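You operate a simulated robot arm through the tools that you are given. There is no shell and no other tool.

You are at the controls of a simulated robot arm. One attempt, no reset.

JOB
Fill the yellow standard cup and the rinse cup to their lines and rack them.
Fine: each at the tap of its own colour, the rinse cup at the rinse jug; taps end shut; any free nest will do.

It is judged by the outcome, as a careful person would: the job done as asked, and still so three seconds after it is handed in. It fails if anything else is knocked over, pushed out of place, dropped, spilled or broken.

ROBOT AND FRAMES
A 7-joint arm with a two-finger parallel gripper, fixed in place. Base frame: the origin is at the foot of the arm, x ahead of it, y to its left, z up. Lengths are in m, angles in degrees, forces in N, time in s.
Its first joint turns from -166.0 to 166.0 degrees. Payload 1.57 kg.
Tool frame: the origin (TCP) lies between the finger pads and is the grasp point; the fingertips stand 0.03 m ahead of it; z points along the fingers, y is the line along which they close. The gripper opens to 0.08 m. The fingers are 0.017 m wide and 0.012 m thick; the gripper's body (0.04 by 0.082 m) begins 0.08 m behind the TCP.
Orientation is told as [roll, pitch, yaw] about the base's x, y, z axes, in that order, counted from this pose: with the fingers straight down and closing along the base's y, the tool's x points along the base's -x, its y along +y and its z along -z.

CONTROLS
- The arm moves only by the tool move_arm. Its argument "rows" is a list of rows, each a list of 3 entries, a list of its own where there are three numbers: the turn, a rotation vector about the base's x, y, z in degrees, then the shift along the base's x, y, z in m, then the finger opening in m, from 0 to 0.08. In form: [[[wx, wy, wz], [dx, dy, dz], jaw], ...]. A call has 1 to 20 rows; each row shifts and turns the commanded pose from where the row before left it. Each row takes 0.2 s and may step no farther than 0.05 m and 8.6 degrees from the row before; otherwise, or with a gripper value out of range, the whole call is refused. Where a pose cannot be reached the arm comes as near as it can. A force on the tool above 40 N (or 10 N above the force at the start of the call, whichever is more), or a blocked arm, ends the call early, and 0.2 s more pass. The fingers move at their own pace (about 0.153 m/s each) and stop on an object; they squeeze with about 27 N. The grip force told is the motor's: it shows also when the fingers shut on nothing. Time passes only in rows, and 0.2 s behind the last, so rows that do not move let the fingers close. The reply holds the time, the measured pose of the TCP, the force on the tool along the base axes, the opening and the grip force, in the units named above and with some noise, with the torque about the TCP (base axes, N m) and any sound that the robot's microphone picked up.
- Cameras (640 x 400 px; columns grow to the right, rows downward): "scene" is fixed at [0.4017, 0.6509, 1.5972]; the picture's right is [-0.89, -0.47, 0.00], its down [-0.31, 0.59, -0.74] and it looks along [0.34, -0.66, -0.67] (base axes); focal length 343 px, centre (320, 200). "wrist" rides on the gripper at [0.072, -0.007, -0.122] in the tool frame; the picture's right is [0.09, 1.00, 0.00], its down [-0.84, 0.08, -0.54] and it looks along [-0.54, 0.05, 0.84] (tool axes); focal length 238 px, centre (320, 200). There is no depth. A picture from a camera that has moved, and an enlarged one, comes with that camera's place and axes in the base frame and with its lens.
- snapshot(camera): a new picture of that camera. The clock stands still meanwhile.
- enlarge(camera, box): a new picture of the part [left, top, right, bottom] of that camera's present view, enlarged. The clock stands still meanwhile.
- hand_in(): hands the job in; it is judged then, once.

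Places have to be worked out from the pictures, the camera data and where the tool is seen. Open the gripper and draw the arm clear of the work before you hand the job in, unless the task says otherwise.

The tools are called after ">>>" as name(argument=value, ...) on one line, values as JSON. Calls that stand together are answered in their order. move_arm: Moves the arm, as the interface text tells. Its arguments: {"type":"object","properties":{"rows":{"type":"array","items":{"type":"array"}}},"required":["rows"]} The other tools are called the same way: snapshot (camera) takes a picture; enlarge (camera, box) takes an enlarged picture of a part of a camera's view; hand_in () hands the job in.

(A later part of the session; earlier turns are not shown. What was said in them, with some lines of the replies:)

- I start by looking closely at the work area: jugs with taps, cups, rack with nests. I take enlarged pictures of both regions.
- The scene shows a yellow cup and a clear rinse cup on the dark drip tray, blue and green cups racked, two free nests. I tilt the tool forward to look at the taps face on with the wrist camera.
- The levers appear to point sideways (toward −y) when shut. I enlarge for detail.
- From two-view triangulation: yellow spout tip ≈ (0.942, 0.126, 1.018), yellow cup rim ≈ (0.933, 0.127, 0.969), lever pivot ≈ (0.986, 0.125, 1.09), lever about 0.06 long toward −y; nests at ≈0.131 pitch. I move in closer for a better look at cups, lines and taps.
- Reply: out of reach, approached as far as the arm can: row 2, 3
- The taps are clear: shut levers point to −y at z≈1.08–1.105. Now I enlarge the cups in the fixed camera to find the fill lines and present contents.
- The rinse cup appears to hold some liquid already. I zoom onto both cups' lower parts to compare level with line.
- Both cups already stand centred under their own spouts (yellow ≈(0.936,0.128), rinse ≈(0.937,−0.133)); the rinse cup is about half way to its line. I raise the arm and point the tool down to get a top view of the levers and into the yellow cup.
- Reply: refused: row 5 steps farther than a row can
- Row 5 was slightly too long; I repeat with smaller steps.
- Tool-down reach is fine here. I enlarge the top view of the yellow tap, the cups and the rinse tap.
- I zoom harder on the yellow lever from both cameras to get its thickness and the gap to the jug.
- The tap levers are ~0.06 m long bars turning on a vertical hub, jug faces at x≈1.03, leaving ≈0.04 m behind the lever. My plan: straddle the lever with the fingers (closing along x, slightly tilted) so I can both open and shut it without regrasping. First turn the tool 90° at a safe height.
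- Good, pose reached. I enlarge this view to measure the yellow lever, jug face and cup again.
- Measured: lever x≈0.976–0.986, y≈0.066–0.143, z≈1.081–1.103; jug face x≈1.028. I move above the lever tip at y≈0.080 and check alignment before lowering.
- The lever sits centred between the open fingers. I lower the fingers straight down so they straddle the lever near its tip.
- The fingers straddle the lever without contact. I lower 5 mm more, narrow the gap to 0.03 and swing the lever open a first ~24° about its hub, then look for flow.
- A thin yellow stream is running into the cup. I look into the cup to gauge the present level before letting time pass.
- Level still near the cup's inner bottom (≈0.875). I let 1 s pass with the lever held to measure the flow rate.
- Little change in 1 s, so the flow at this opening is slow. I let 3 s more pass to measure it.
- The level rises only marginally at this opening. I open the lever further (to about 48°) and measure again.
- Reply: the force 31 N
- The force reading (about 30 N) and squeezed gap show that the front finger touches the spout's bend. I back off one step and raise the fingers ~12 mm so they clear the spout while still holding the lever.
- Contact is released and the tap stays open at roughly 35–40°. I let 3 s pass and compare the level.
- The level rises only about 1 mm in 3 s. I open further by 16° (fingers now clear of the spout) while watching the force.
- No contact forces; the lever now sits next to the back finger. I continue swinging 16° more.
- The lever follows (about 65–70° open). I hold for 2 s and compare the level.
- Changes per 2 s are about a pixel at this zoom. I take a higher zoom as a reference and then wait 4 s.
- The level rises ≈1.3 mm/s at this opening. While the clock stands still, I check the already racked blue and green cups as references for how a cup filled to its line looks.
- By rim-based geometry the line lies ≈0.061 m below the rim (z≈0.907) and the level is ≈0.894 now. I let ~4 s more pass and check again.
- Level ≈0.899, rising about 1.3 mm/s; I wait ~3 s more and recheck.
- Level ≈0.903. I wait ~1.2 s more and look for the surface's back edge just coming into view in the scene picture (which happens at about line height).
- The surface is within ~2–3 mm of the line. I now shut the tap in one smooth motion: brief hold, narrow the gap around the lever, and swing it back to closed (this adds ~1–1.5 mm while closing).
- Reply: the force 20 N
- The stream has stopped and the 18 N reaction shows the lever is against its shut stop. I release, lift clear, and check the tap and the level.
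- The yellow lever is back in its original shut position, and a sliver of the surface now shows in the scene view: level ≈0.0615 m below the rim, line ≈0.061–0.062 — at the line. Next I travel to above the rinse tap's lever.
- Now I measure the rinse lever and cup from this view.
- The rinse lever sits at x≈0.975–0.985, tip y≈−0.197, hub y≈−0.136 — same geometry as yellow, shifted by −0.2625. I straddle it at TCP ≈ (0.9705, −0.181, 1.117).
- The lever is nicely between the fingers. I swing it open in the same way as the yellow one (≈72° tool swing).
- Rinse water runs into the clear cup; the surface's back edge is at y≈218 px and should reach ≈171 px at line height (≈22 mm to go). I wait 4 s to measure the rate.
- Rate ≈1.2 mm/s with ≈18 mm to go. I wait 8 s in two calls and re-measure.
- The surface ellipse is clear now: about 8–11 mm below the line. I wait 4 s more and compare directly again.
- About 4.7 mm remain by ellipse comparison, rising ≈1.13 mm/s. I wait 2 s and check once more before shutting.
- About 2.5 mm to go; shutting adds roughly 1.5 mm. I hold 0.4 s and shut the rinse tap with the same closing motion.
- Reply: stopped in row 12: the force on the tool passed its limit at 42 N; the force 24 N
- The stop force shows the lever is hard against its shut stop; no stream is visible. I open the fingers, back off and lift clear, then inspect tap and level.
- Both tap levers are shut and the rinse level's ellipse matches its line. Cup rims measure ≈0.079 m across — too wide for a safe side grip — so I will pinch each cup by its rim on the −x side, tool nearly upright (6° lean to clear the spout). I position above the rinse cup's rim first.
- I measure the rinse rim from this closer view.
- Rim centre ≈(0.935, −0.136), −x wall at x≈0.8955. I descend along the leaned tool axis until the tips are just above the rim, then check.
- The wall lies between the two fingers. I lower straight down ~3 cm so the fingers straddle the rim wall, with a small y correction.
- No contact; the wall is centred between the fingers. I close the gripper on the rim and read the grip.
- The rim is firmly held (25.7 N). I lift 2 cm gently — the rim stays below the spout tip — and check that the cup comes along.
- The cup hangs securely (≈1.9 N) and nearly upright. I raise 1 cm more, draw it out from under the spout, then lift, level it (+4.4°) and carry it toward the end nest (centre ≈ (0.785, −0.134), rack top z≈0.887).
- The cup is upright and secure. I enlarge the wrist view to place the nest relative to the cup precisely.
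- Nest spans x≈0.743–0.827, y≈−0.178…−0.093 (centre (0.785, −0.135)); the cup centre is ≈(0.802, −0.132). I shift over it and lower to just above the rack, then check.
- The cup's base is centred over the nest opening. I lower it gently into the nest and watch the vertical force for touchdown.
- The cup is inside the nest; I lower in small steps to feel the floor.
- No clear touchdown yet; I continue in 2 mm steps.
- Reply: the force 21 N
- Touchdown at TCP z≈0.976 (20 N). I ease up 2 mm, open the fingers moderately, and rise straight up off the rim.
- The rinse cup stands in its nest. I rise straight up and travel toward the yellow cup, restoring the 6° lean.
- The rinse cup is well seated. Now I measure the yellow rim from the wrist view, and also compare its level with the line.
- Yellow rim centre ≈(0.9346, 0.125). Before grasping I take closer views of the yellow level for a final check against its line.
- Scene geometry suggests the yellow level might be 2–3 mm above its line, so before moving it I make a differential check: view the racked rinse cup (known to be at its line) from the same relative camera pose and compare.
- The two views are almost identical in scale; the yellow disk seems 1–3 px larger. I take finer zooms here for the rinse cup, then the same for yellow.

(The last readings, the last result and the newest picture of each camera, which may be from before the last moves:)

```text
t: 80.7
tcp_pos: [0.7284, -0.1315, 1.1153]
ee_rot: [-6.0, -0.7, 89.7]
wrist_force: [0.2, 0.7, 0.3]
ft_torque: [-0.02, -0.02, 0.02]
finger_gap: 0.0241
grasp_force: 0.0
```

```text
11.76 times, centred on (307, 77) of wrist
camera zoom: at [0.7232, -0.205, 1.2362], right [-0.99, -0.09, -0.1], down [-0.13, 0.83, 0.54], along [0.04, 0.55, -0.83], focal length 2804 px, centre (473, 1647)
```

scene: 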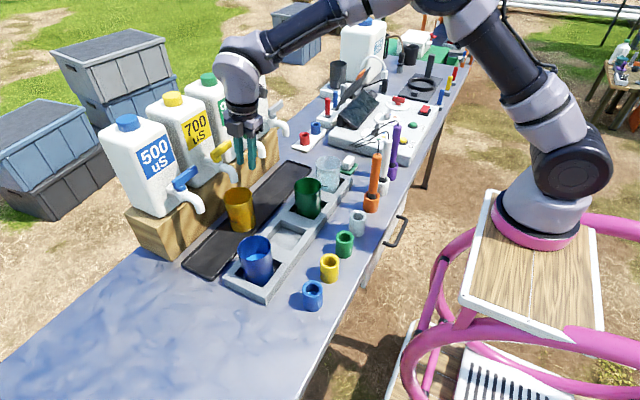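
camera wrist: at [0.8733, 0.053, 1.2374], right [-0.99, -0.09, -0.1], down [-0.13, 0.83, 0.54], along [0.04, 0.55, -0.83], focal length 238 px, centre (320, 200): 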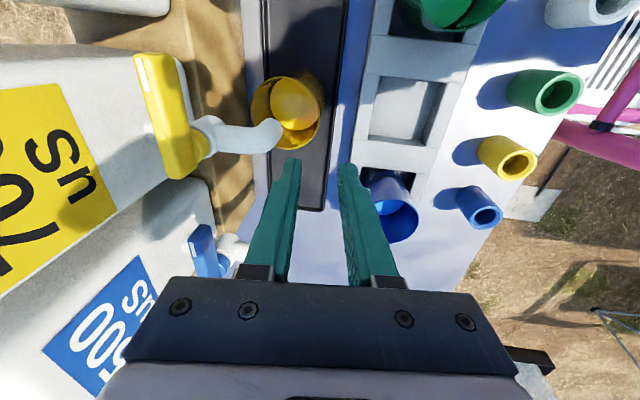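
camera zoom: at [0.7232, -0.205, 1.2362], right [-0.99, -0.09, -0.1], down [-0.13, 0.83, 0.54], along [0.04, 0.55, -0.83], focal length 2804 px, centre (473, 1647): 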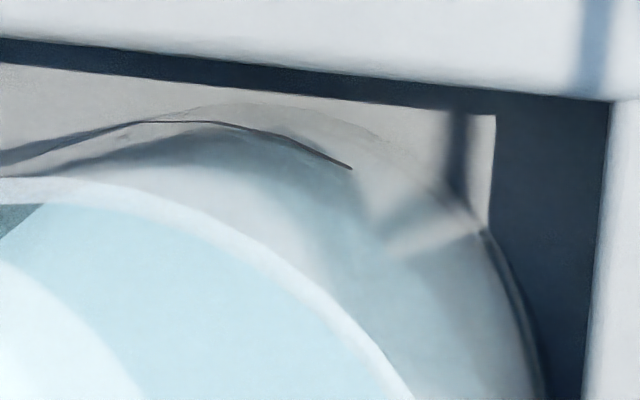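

Rinse reference (f=2804): rim-left→disk-left 244 px, disk-bottom→rim-bottom 239 px. Now I return to the yellow cup at the same relative pose for the same measurement.

>>> move_arm(rows=[[[0, 0, 0], [0.0146, 0.044, 0.002], 0.024], [[0, 0, 0], [0.015, 0.045, 0], 0.024], [[0, 0, 0], [0.015, 0.045, 0], 0.024], [[0, 0, 0], [0.015, 0.045, 0], 0.024], [[0, 0, 0], [0.015, 0.045, 0], 0.024], [[0, 0, 0], [0.03, 0.034, 0], 0.024], [[0, 0, 0], [0.045, 0, 0], 0.024], [[0, 0, 0], [0, 0, 0], 0.024], [[0, 0, 0], [0, 0, 0], 0.024]])

>>> enlarge(camera="wrist", box=[246, 82, 280, 116])

>>> enlarge(camera="wrist", box=[278, 120, 312, 154])

>>> enlarge(camera="wrist", box=[245, 60, 325, 155])

```text
t: 82.7
tcp_pos: [0.8851, 0.1285, 1.1152]
ee_rot: [-6.0, -0.6, 89.7]
wrist_force: [0.2, 0.8, 0.0]
ft_torque: [0.02, 0.04, -0.02]
finger_gap: 0.0239
grasp_force: 0.1
```

```text
11.76 times, centred on (263, 99) of wrist
camera zoom: at [0.8784, 0.055, 1.2368], right [-0.99, -0.09, -0.1], down [-0.13, 0.83, 0.54], along [0.04, 0.55, -0.83], focal length 2804 px, centre (991, 1388)
```

zoom: 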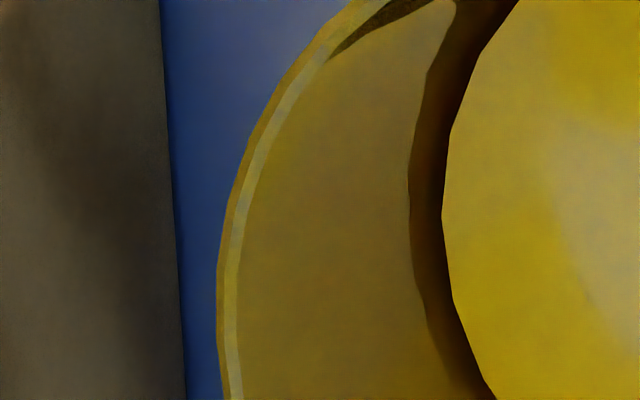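

```text
11.76 times, centred on (295, 137) of wrist
camera zoom: at [0.8784, 0.055, 1.2368], right [-0.99, -0.09, -0.1], down [-0.13, 0.83, 0.54], along [0.04, 0.55, -0.83], focal length 2804 px, centre (614, 941)
```

zoom: 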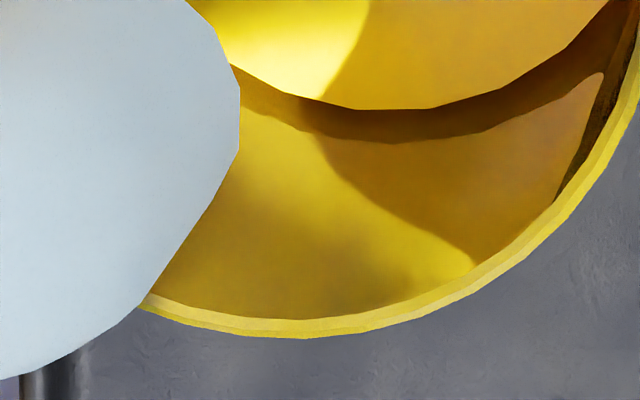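

```text
4.21 times, centred on (285, 108) of wrist
camera zoom: at [0.8784, 0.055, 1.2368], right [-0.99, -0.09, -0.1], down [-0.13, 0.83, 0.54], along [0.04, 0.55, -0.83], focal length 1004 px, centre (467, 590)
```

zoom: 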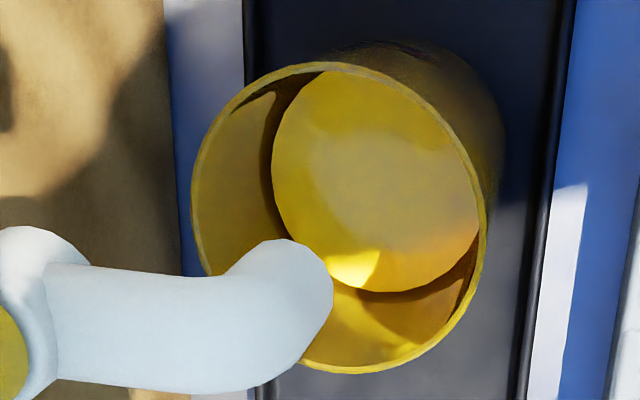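

The yellow level comes out slightly high (≈3–4 mm over the line by both methods, i.e. around the line within measurement error of a couple of mm); nothing can be drawn off without spilling, so I go on. I approach the yellow rim the same way as the rinse cup.

>>> move_arm(rows=[[[0, 0, 0], [-0.001, -0.0031, -0.035], 0.024], [[0, 0, 0], [0.0045, 0, -0.04], 0.024], [[0, 0, 0], [0.0047, 0, -0.03], 0.024], [[0, 0, 0], [0, 0, 0], 0.024]])

>>> enlarge(camera="wrist", box=[230, 50, 400, 210])

>>> enlarge(camera="scene", box=[200, 100, 290, 240])

```text
t: 83.7
tcp_pos: [0.8931, 0.1249, 1.0111]
ee_rot: [-5.9, -0.7, 89.7]
wrist_force: [-0.8, -0.8, 0.8]
ft_torque: [-0.01, -0.01, 0.0]
finger_gap: 0.024
grasp_force: 0.0
```

```text
2.50 times, centred on (315, 130) of wrist
camera zoom: at [0.8881, 0.0515, 1.1319], right [-0.99, -0.09, -0.1], down [-0.13, 0.83, 0.54], along [0.04, 0.55, -0.83], focal length 596 px, centre (332, 375)
```

zoom: 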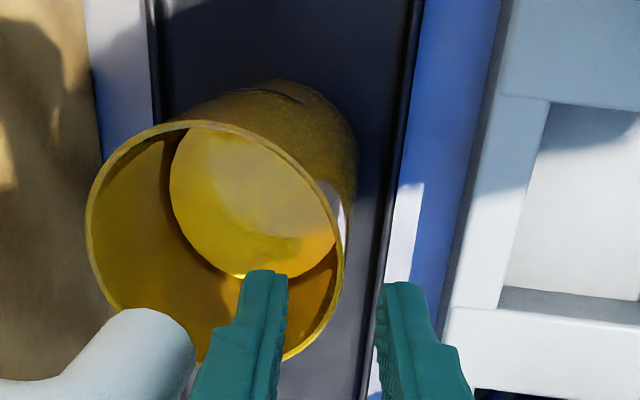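

```text
2.86 times, centred on (245, 170) of scene
camera zoom: at [0.4017, 0.6509, 1.5972], right [-0.89, -0.47, 0.0], down [-0.31, 0.59, -0.74], along [0.34, -0.66, -0.67], focal length 979 px, centre (534, 286)
```

zoom: 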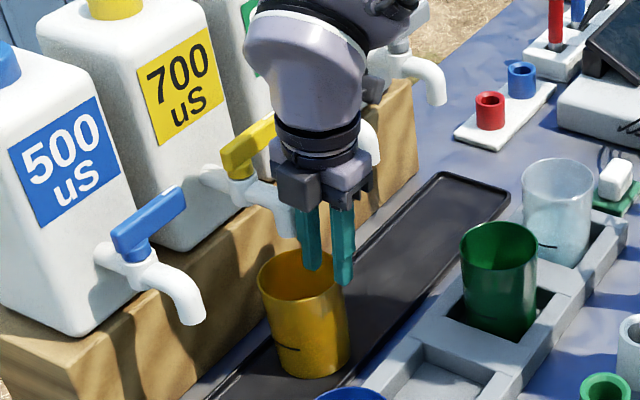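

The wall lies between the fingers as before. I lower onto the rim.

>>> move_arm(rows=[[[0, 0, 0], [0, 0, -0.015], 0.024], [[0, 0, 0], [0, 0, -0.016], 0.024], [[0, 0, 0], [0, 0, 0], 0.024]])

>>> enlarge(camera="wrist", box=[230, 50, 400, 210])

>>> enlarge(camera="scene", box=[210, 130, 280, 240])

```text
t: 84.5
tcp_pos: [0.8901, 0.1233, 0.9811]
ee_rot: [-5.9, -0.7, 89.7]
wrist_force: [-0.9, 0.2, 0.0]
ft_torque: [-0.01, 0.05, 0.0]
finger_gap: 0.0239
grasp_force: 0.1
```

```text
2.50 times, centred on (315, 130) of wrist
camera zoom: at [0.8844, 0.0499, 1.1026], right [-0.99, -0.09, -0.1], down [-0.13, 0.83, 0.54], along [0.04, 0.55, -0.83], focal length 596 px, centre (332, 375)
```

zoom: 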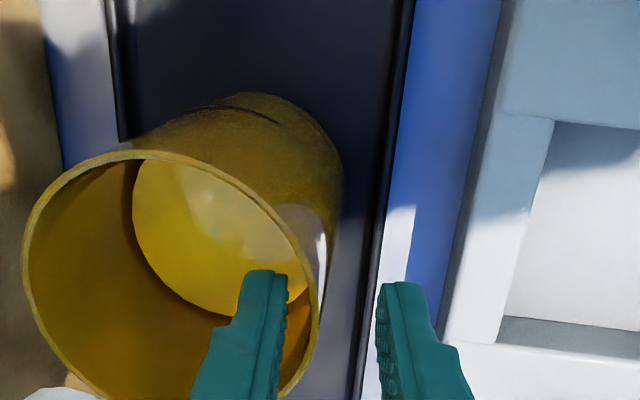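

```text
3.64 times, centred on (245, 185) of scene
camera zoom: at [0.4017, 0.6509, 1.5972], right [-0.89, -0.47, 0.0], down [-0.31, 0.59, -0.74], along [0.34, -0.66, -0.67], focal length 1246 px, centre (593, 254)
```

zoom: 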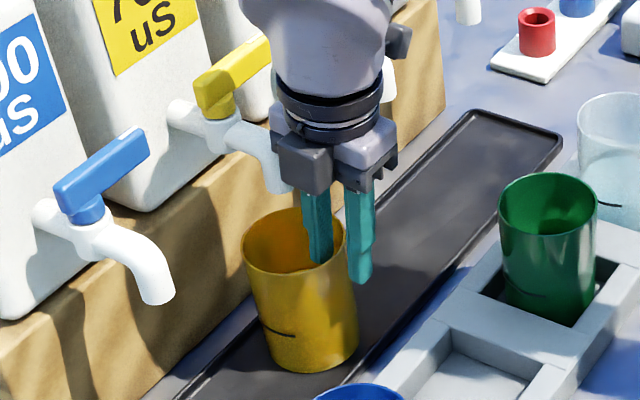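

The wall is a few mm nearer the inner finger, so I shift 3 mm in +x to centre it, then close.

>>> move_arm(rows=[[[0, 0, 0], [0.003, 0, 0], 0.024], [[0, 0, 0], [0, 0, -0.002], 0.012], [[0, 0, 0], [0, 0, 0], 0.0], [[0, 0, 0], [0, 0, 0], 0.0], [[0, 0, 0], [0, 0, 0], 0.0]])

>>> enlarge(camera="wrist", box=[230, 50, 400, 210])

>>> enlarge(camera="scene", box=[210, 130, 280, 240])

```text
t: 85.7
tcp_pos: [0.8947, 0.1234, 0.9791]
ee_rot: [-5.9, -0.7, 89.6]
wrist_force: [-0.8, 0.6, -0.3]
ft_torque: [-0.01, 0.04, 0.01]
finger_gap: 0.0058
grasp_force: 26.0
```

```text
2.50 times, centred on (315, 130) of wrist
camera zoom: at [0.8885, 0.051, 1.1001], right [-0.99, -0.09, -0.1], down [-0.13, 0.83, 0.54], along [0.04, 0.55, -0.83], focal length 596 px, centre (332, 375)
```

zoom: 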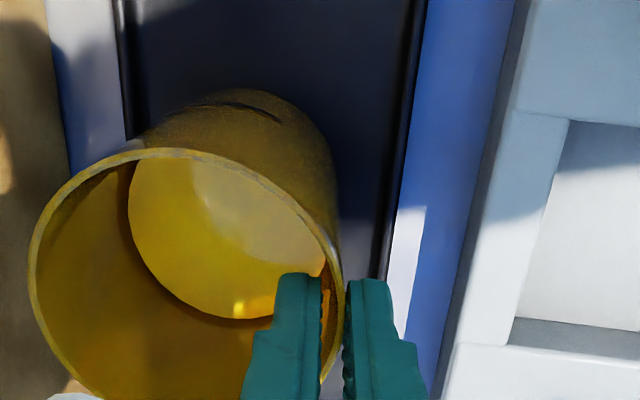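

```text
3.64 times, centred on (245, 185) of scene
camera zoom: at [0.4017, 0.6509, 1.5972], right [-0.89, -0.47, 0.0], down [-0.31, 0.59, -0.74], along [0.34, -0.66, -0.67], focal length 1246 px, centre (593, 254)
```

zoom: 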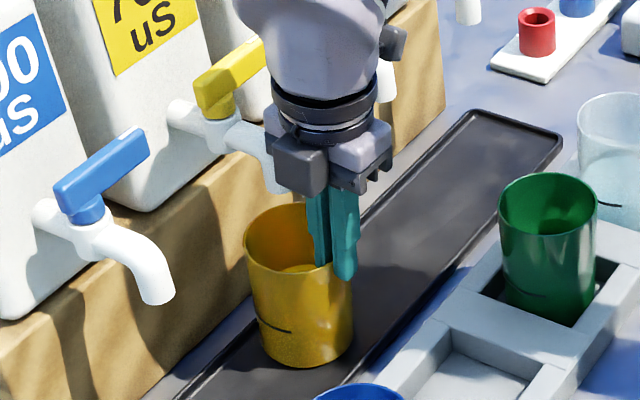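

Gripped firmly (26 N), same as with the rinse cup. I lift 2–3 cm, draw it out from under the spout, lift, level and carry it above the free nest between green and blue.

>>> move_arm(rows=[[[0, 0, 0], [0, 0, 0.005], 0.0], [[0, 0, 0], [0, 0, 0.008], 0.0], [[0, 0, 0], [0, 0, 0.008], 0.0], [[0, 0, 0], [0, 0, 0.009], 0.0], [[0, 0, 0], [0, 0, 0], 0.0]])

>>> enlarge(camera="scene", box=[210, 130, 280, 240])

```text
t: 86.9
tcp_pos: [0.8943, 0.1247, 1.0088]
ee_rot: [-5.8, -0.7, 89.7]
wrist_force: [-0.6, -0.5, -0.6]
ft_torque: [0.0, 0.05, -0.02]
finger_gap: 0.0058
grasp_force: 25.9
```

```text
3.64 times, centred on (245, 185) of scene
camera zoom: at [0.4017, 0.6509, 1.5972], right [-0.89, -0.47, 0.0], down [-0.31, 0.59, -0.74], along [0.34, -0.66, -0.67], focal length 1246 px, centre (593, 254)
```

zoom: 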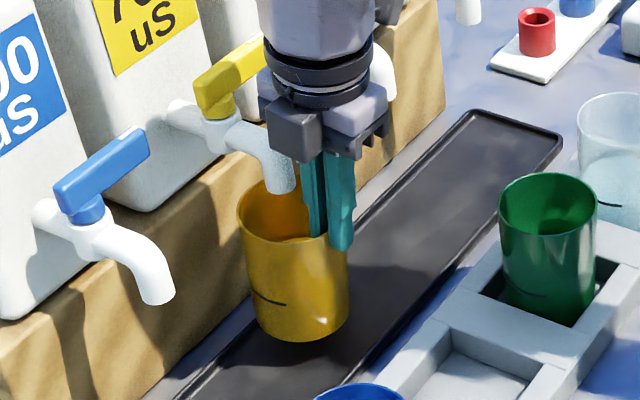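

The cup hangs well. I carry it out, up and over the nest, levelling it on the way.

>>> move_arm(rows=[[[0, 0, 0], [-0.015, 0, 0], 0.0], [[0, 0, 0], [-0.02, 0, 0], 0.0], [[0, 0, 0], [-0.02, 0, 0], 0.0], [[0, 0, 0], [-0.015, 0, 0.01], 0.0], [[0, 1.5, 0], [0, 0, 0.02], 0.0], [[0, 1.5, 0], [0, 0, 0.02], 0.0], [[0, 1.4, 0], [-0.01, 0, 0.01], 0.0], [[0, 0, 0], [-0.02, 0, 0], 0.0], [[0, 0, 0], [-0.02, 0, 0], 0.0], [[0, 0, 0], [-0.01, 0, 0], 0.0], [[0, 0, 0], [0, 0, 0], 0.0]])

>>> enlarge(camera="wrist", box=[190, 20, 390, 230])

>>> snapshot(camera="scene")

```text
t: 89.3
tcp_pos: [0.7624, 0.1236, 1.07]
ee_rot: [-1.5, -0.7, 89.7]
wrist_force: [-0.2, -0.7, -1.0]
ft_torque: [-0.01, 0.02, -0.04]
finger_gap: 0.0058
grasp_force: 26.3
```

```text
1.90 times, centred on (290, 125) of wrist
camera zoom: at [0.7662, 0.0517, 1.1901], right [-1.0, -0.09, -0.03], down [-0.09, 0.83, 0.55], along [-0.02, 0.55, -0.83], focal length 454 px, centre (377, 343)
```

zoom: 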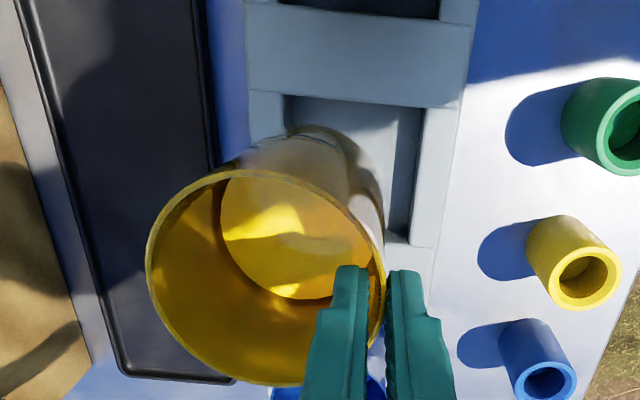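

```text
taken
```

scene: 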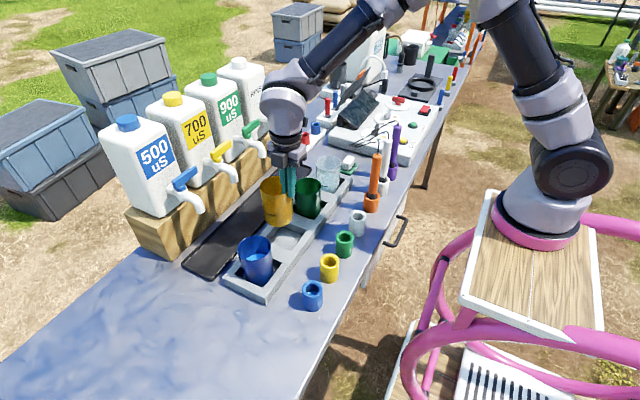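

Nest centre ≈(0.786, 0.125). I shift the cup over it and lower to just above the rack.

>>> move_arm(rows=[[[0, 0, 0], [-0.008, 0.001, 0], 0.0], [[0, 0, 0], [-0.0075, 0.001, 0], 0.0], [[0, 0, 0], [0, 0, -0.02], 0.0], [[0, 0, 0], [0, 0, -0.02], 0.0], [[0, 0, 0], [0, 0, -0.015], 0.0], [[0, 0, 0], [0, 0, 0], 0.0]])

>>> enlarge(camera="wrist", box=[190, 20, 390, 230])

>>> enlarge(camera="scene", box=[230, 160, 330, 290])

```text
t: 90.7
tcp_pos: [0.7492, 0.1257, 1.0119]
ee_rot: [-1.5, -0.7, 89.7]
wrist_force: [0.1, -0.3, -1.1]
ft_torque: [0.03, 0.04, -0.04]
finger_gap: 0.0059
grasp_force: 25.4
```

```text
1.90 times, centred on (290, 125) of wrist
camera zoom: at [0.7521, 0.0531, 1.1334], right [-1.0, -0.09, -0.03], down [-0.09, 0.83, 0.55], along [-0.02, 0.55, -0.83], focal length 454 px, centre (377, 343)
```

zoom: 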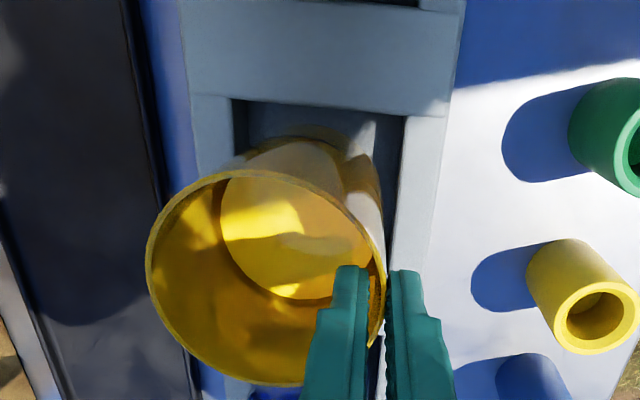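

```text
3.08 times, centred on (280, 225) of scene
camera zoom: at [0.4017, 0.6509, 1.5972], right [-0.89, -0.47, 0.0], down [-0.31, 0.59, -0.74], along [0.34, -0.66, -0.67], focal length 1054 px, centre (443, 123)
```

zoom: 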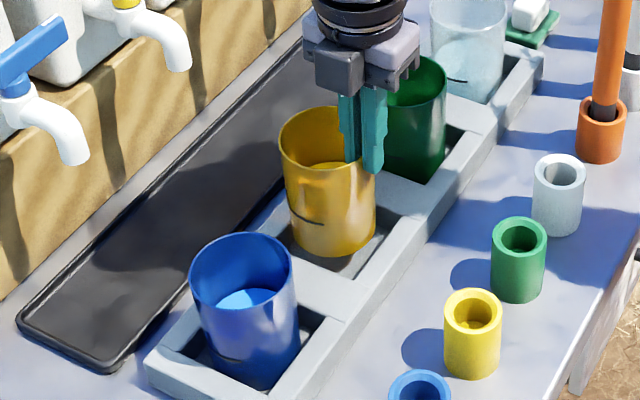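

Alignment matches the earlier successful placement. I lower into the nest, then feel for the floor.

>>> move_arm(rows=[[[0, 0, 0], [0, 0, -0.012], 0.0], [[0, 0, 0], [0, 0, -0.01], 0.0], [[0, 0, 0], [0, 0, -0.006], 0.0], [[0, 0, 0], [0, 0, -0.003], 0.0], [[0, 0, 0], [0, 0, 0], 0.0]])

>>> move_arm(rows=[[[0, 0, 0], [0, 0, -0.002], 0.0], [[0, 0, 0], [0, 0, 0], 0.0]])

>>> move_arm(rows=[[[0, 0, 0], [0, 0, -0.0015], 0.0], [[0, 0, 0], [0, 0, 0], 0.0]])

```text
t: 91.9
tcp_pos: [0.7488, 0.1265, 0.9822]
ee_rot: [-1.5, -0.7, 89.8]
wrist_force: [0.8, 0.8, -0.7]
ft_torque: [0.01, 0.01, -0.01]
finger_gap: 0.006
grasp_force: 25.6
```

```text
t: 92.5
tcp_pos: [0.7478, 0.1271, 0.9797]
ee_rot: [-1.5, -0.7, 89.6]
wrist_force: [0.0, -0.1, -1.6]
ft_torque: [0.0, 0.07, 0.02]
finger_gap: 0.0058
grasp_force: 25.5
```

```text
t: 93.1
tcp_pos: [0.7481, 0.127, 0.9786]
ee_rot: [-1.6, -0.7, 89.7]
wrist_force: [-0.2, -0.4, -1.5]
ft_torque: [-0.01, 0.06, 0.01]
finger_gap: 0.0057
grasp_force: 26.1
```

No touchdown yet (still carrying ≈1.5 N); I continue in 1.5 mm steps.

>>> move_arm(rows=[[[0, 0, 0], [0, 0, -0.0015], 0.0], [[0, 0, 0], [0, 0, 0], 0.0]])

>>> move_arm(rows=[[[0, 0, 0], [0, 0, -0.0015], 0.0], [[0, 0, 0], [0, 0, 0], 0.0]])

```text
t: 93.7
tcp_pos: [0.7482, 0.1268, 0.9783]
ee_rot: [-1.7, -0.7, 89.7]
wrist_force: [-3.9, 1.3, 14.2]
ft_torque: [-0.24, 0.37, -0.06]
finger_gap: 0.0056
grasp_force: 25.7
```

```text
t: 94.3
tcp_pos: [0.7487, 0.1266, 0.9773]
ee_rot: [-1.6, -0.7, 89.7]
wrist_force: [-3.3, 2.2, 23.1]
ft_torque: [0.16, 0.31, 0.0]
finger_gap: 0.0061
grasp_force: 25.8
```

Touchdown at TCP z≈0.978, matching the nest floor. I ease up, open the fingers and check the cup stands.

>>> move_arm(rows=[[[0, 0, 0], [0, 0, 0.002], 0.0], [[0, 0, 0], [0, 0, 0.0005], 0.0], [[0, 0, 0], [0, 0, 0], 0.01], [[0, 0, 0], [0, 0, 0], 0.022], [[0, 0, 0], [0, 0, 0], 0.024]])

>>> enlarge(camera="wrist", box=[190, 20, 390, 230])

>>> enlarge(camera="scene", box=[230, 160, 330, 290])

```text
t: 95.5
tcp_pos: [0.7482, 0.1263, 0.9797]
ee_rot: [-1.5, -0.7, 89.7]
wrist_force: [0.3, 1.0, 0.6]
ft_torque: [-0.06, 0.0, -0.01]
finger_gap: 0.0241
grasp_force: 0.1
```

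```text
1.90 times, centred on (290, 125) of wrist
camera zoom: at [0.752, 0.0531, 1.0996], right [-1.0, -0.09, -0.03], down [-0.09, 0.83, 0.55], along [-0.02, 0.55, -0.84], focal length 454 px, centre (377, 343)
```

zoom: 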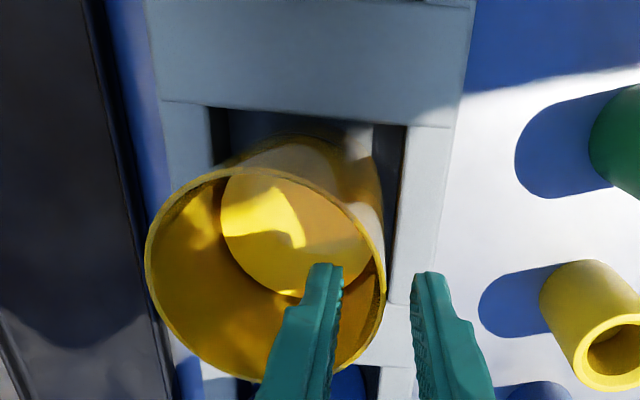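

```text
3.08 times, centred on (280, 225) of scene
camera zoom: at [0.4017, 0.6509, 1.5972], right [-0.89, -0.47, 0.0], down [-0.31, 0.59, -0.74], along [0.34, -0.66, -0.67], focal length 1054 px, centre (443, 123)
```

zoom: 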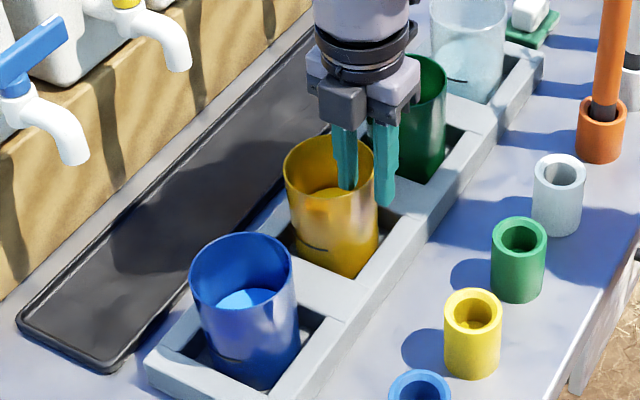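

The yellow cup stands in its nest. I rise straight up off the rim and draw the arm away, opening the gripper.

>>> move_arm(rows=[[[0, 0, 0], [0, 0, 0.03], 0.024], [[0, 0, 0], [0, 0, 0.04], 0.024], [[0, 0, 0], [0, 0, 0.045], 0.024], [[0, 0, 0], [-0.02, 0, 0.04], 0.04], [[0, 0, 0], [-0.03, -0.02, 0.03], 0.06], [[0, 0, 0], [-0.03, -0.03, 0.02], 0.06], [[0, 0, 0], [-0.03, -0.03, 0.01], 0.06], [[0, 0, 0], [0, 0, 0], 0.06]])

>>> snapshot(camera="scene")

>>> enlarge(camera="scene", box=[255, 195, 300, 255])

>>> enlarge(camera="scene", box=[230, 228, 282, 290])

>>> enlarge(camera="scene", box=[100, 80, 300, 220])

```text
t: 97.3
tcp_pos: [0.6424, 0.0479, 1.1919]
ee_rot: [-1.5, -0.8, 89.7]
wrist_force: [0.4, 0.1, -0.1]
ft_torque: [0.0, 0.0, 0.0]
finger_gap: 0.0601
grasp_force: 0.1
```

```text
taken
```

scene: 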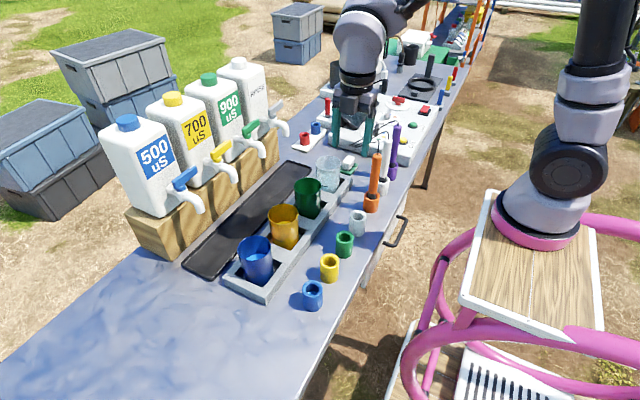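

```text
6.67 times, centred on (278, 225) of scene
camera zoom: at [0.4017, 0.6509, 1.5972], right [-0.89, -0.47, 0.0], down [-0.31, 0.59, -0.74], along [0.34, -0.66, -0.67], focal length 2284 px, centre (603, 33)
```

zoom: 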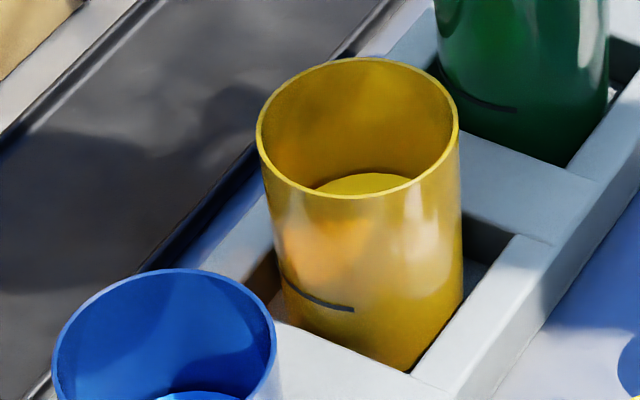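

```text
6.45 times, centred on (256, 259) of scene
camera zoom: at [0.4017, 0.6509, 1.5972], right [-0.89, -0.47, 0.0], down [-0.31, 0.59, -0.74], along [0.34, -0.66, -0.67], focal length 2210 px, centre (733, -181)
```

zoom: 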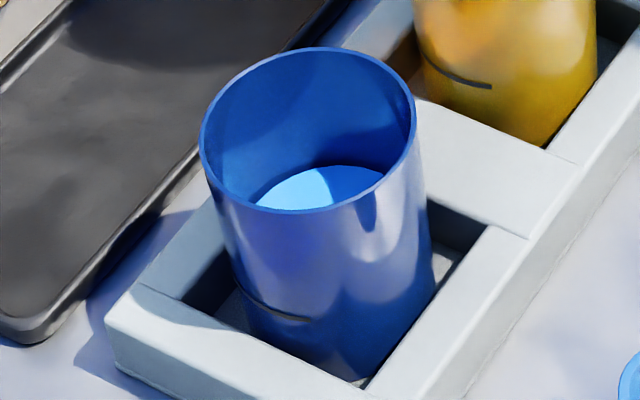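

```text
2.86 times, centred on (200, 150) of scene
camera zoom: at [0.4017, 0.6509, 1.5972], right [-0.89, -0.47, 0.0], down [-0.31, 0.59, -0.74], along [0.34, -0.66, -0.67], focal length 979 px, centre (663, 343)
```

zoom: 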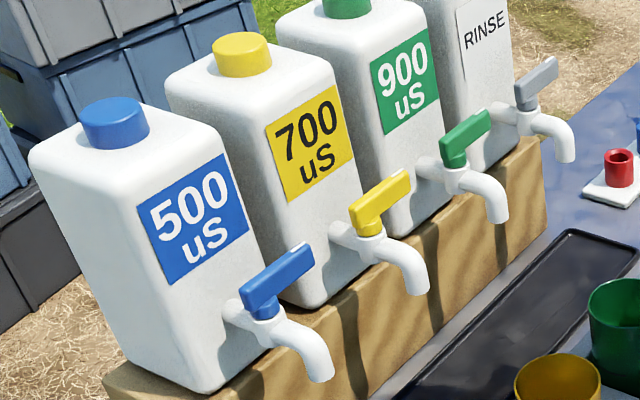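

Everything is racked and all levers are in the shut position. I check the final levels at higher zoom.

>>> enlarge(camera="scene", box=[268, 200, 302, 228])

>>> enlarge(camera="scene", box=[268, 224, 302, 254])

>>> enlarge(camera="scene", box=[312, 152, 346, 196])

```text
14.29 times, centred on (285, 214) of scene
camera zoom: at [0.4017, 0.6509, 1.5972], right [-0.89, -0.47, 0.0], down [-0.31, 0.59, -0.74], along [0.34, -0.66, -0.67], focal length 4894 px, centre (820, 0)
```

zoom: 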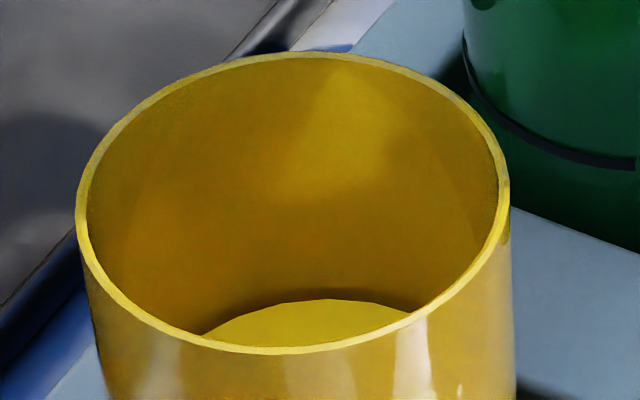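

```text
13.33 times, centred on (285, 239) of scene
camera zoom: at [0.4017, 0.6509, 1.5972], right [-0.89, -0.47, 0.0], down [-0.31, 0.59, -0.74], along [0.34, -0.66, -0.67], focal length 4568 px, centre (787, -320)
```

zoom: 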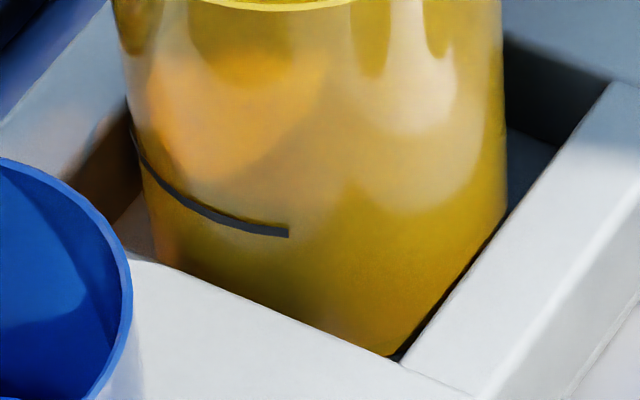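

```text
9.09 times, centred on (329, 174) of scene
camera zoom: at [0.4017, 0.6509, 1.5972], right [-0.89, -0.47, 0.0], down [-0.31, 0.59, -0.74], along [0.34, -0.66, -0.67], focal length 3114 px, centre (238, 436)
```

zoom: 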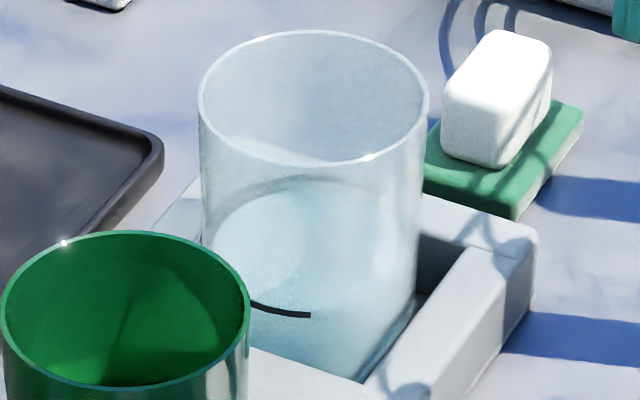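

I zoom further on the rinse cup's surface edge for an exact reading.

>>> enlarge(camera="scene", box=[316, 162, 342, 182])

>>> enlarge(camera="scene", box=[316, 172, 342, 194])

>>> enlarge(camera="scene", box=[236, 232, 278, 262])

>>> enlarge(camera="scene", box=[290, 174, 324, 200])

```text
16.00 times, centred on (329, 172) of scene
camera zoom: at [0.4017, 0.6509, 1.5972], right [-0.89, -0.47, 0.0], down [-0.31, 0.59, -0.74], along [0.34, -0.66, -0.67], focal length 5481 px, centre (176, 648)
```

zoom: 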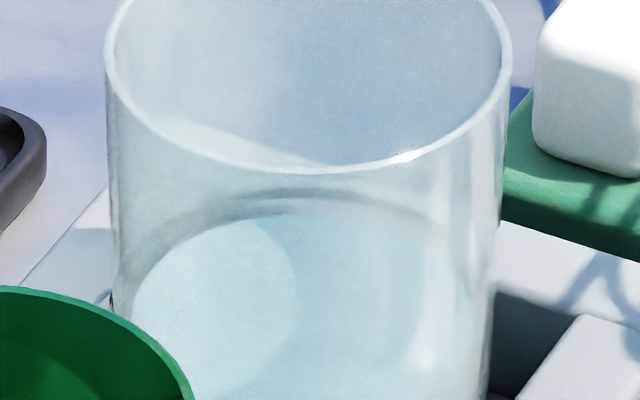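

```text
16.00 times, centred on (329, 183) of scene
camera zoom: at [0.4017, 0.6509, 1.5972], right [-0.89, -0.47, 0.0], down [-0.31, 0.59, -0.74], along [0.34, -0.66, -0.67], focal length 5481 px, centre (176, 472)
```

zoom: 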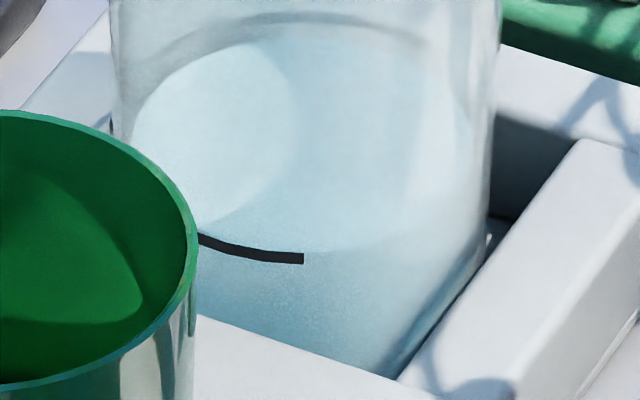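

```text
13.33 times, centred on (257, 247) of scene
camera zoom: at [0.4017, 0.6509, 1.5972], right [-0.89, -0.47, 0.0], down [-0.31, 0.59, -0.74], along [0.34, -0.66, -0.67], focal length 4568 px, centre (1160, -427)
```

zoom: 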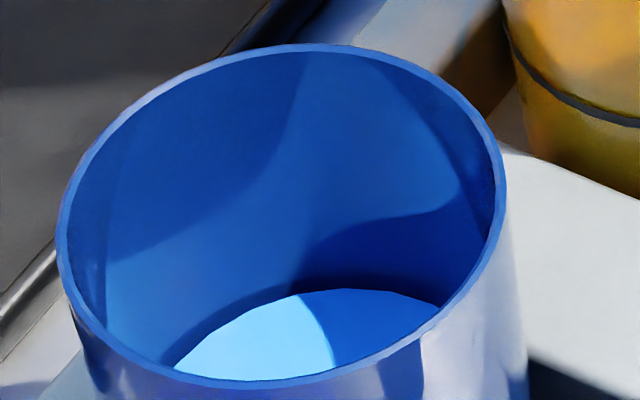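

```text
15.38 times, centred on (307, 187) of scene
camera zoom: at [0.4017, 0.6509, 1.5972], right [-0.89, -0.47, 0.0], down [-0.31, 0.59, -0.74], along [0.34, -0.66, -0.67], focal length 5271 px, centre (520, 400)
```

zoom: 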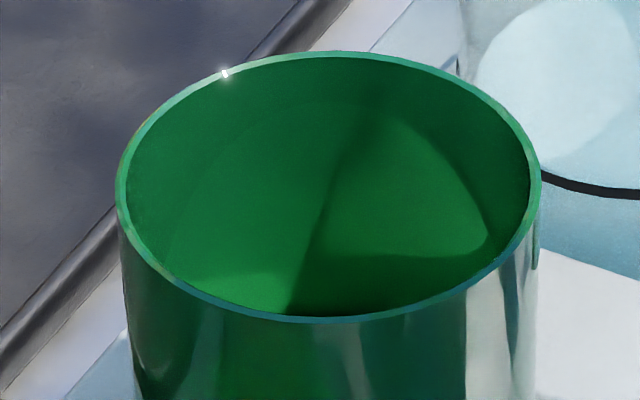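

The rinse level is on its line (within ≈1 mm) and blue confirms the method; the yellow one reads ≈4 mm high. Before deciding, I look at what other vessels are on the bench.

>>> enlarge(camera="scene", box=[310, 0, 490, 130])

>>> enlarge(camera="scene", box=[310, 10, 400, 100])

```text
3.08 times, centred on (400, 65) of scene
camera zoom: at [0.4017, 0.6509, 1.5972], right [-0.89, -0.47, 0.0], down [-0.31, 0.59, -0.74], along [0.34, -0.66, -0.67], focal length 1054 px, centre (74, 615)
```

zoom: 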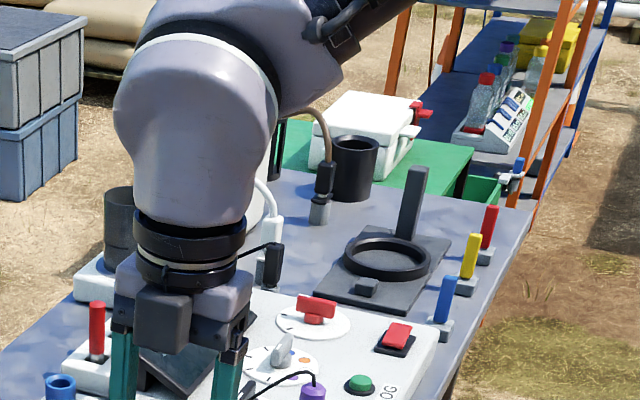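

```text
4.44 times, centred on (355, 55) of scene
camera zoom: at [0.4017, 0.6509, 1.5972], right [-0.89, -0.47, 0.0], down [-0.31, 0.59, -0.74], along [0.34, -0.66, -0.67], focal length 1523 px, centre (164, 844)
```

zoom: 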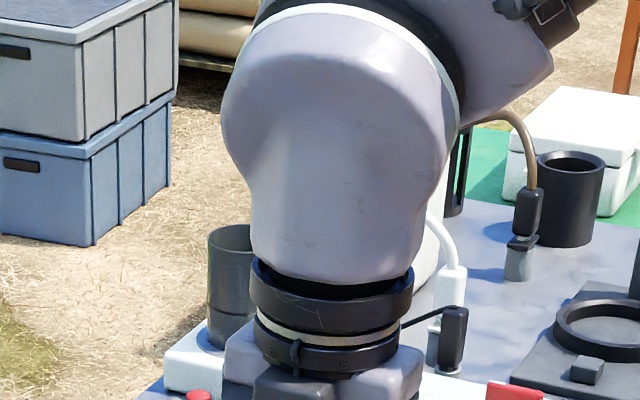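

There is no proper vessel to draw excess into, and pouring would risk a spill, so I leave the levels as they are. I open the gripper fully and draw the arm back clear of the bench, then take last pictures.

>>> move_arm(rows=[[[0, 0, 0], [-0.02, 0.02, 0.04], 0.08], [[0, 0, 0], [-0.03, 0.025, 0.02], 0.08], [[0, 0, 0], [-0.03, 0.025, 0.0], 0.08], [[0, 0, 0], [-0.03, 0.02, 0.0], 0.08], [[0, 0, 0], [-0.02, 0.02, 0.0], 0.08], [[0, 0, 0], [0, 0, 0], 0.08]])

>>> snapshot(camera="scene")

>>> enlarge(camera="scene", box=[180, 90, 400, 310])

```text
t: 98.7
tcp_pos: [0.5058, 0.1562, 1.2529]
ee_rot: [-1.5, -0.7, 89.7]
wrist_force: [-0.2, -0.7, -0.5]
ft_torque: [0.01, 0.04, 0.02]
finger_gap: 0.0799
grasp_force: 0.1
```

```text
taken
```

scene: 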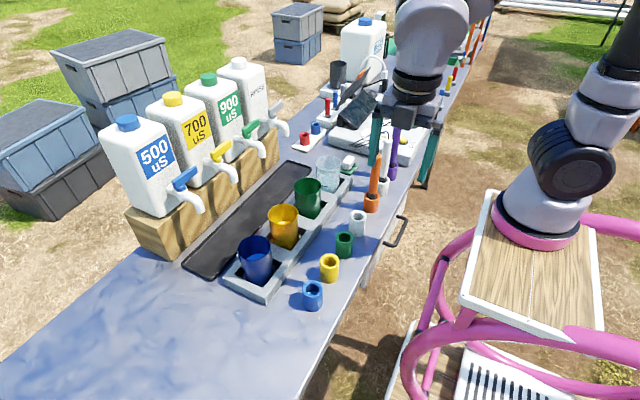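

```text
1.82 times, centred on (290, 200) of scene
camera zoom: at [0.4017, 0.6509, 1.5972], right [-0.89, -0.47, 0.0], down [-0.31, 0.59, -0.74], along [0.34, -0.66, -0.67], focal length 623 px, centre (374, 200)
```

zoom: 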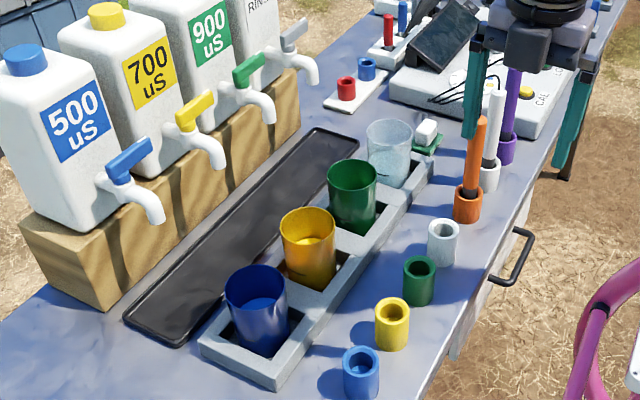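

All four cups stand in the rack, all the tap levers are in their shut position with no stream, nothing else has moved, and the arm is clear with the gripper open. I hand the job in.

>>> hand_in()

```text
The job is handed in.
```

I filled and racked both cups and handed the job in, but the yellow cup is about 4 mm over its line.

- **Rinse cup:** filled at the rinse jug. The level is within about 1 mm of its line. It sits in the end nest, beside the green cup.
- **Yellow cup:** filled at the yellow (700 uS) tap. I estimate the level at 3–5 mm above the line from the camera pictures. The fill ran on slightly while I was shutting the tap. I didn't pour any off, because there was no proper vessel for it and it might have spilled. It sits in the nest between the green and blue cups.
- **Taps:** both taps I used are back in their original shut positions, with no stream showing.
- **Everything else:** no spills seen, and nothing knocked or moved out of place. While opening the yellow tap, a finger pressed on its spout at about 30 N. I backed off and nothing shifted.

The gripper is open and the arm is clear of the bench.
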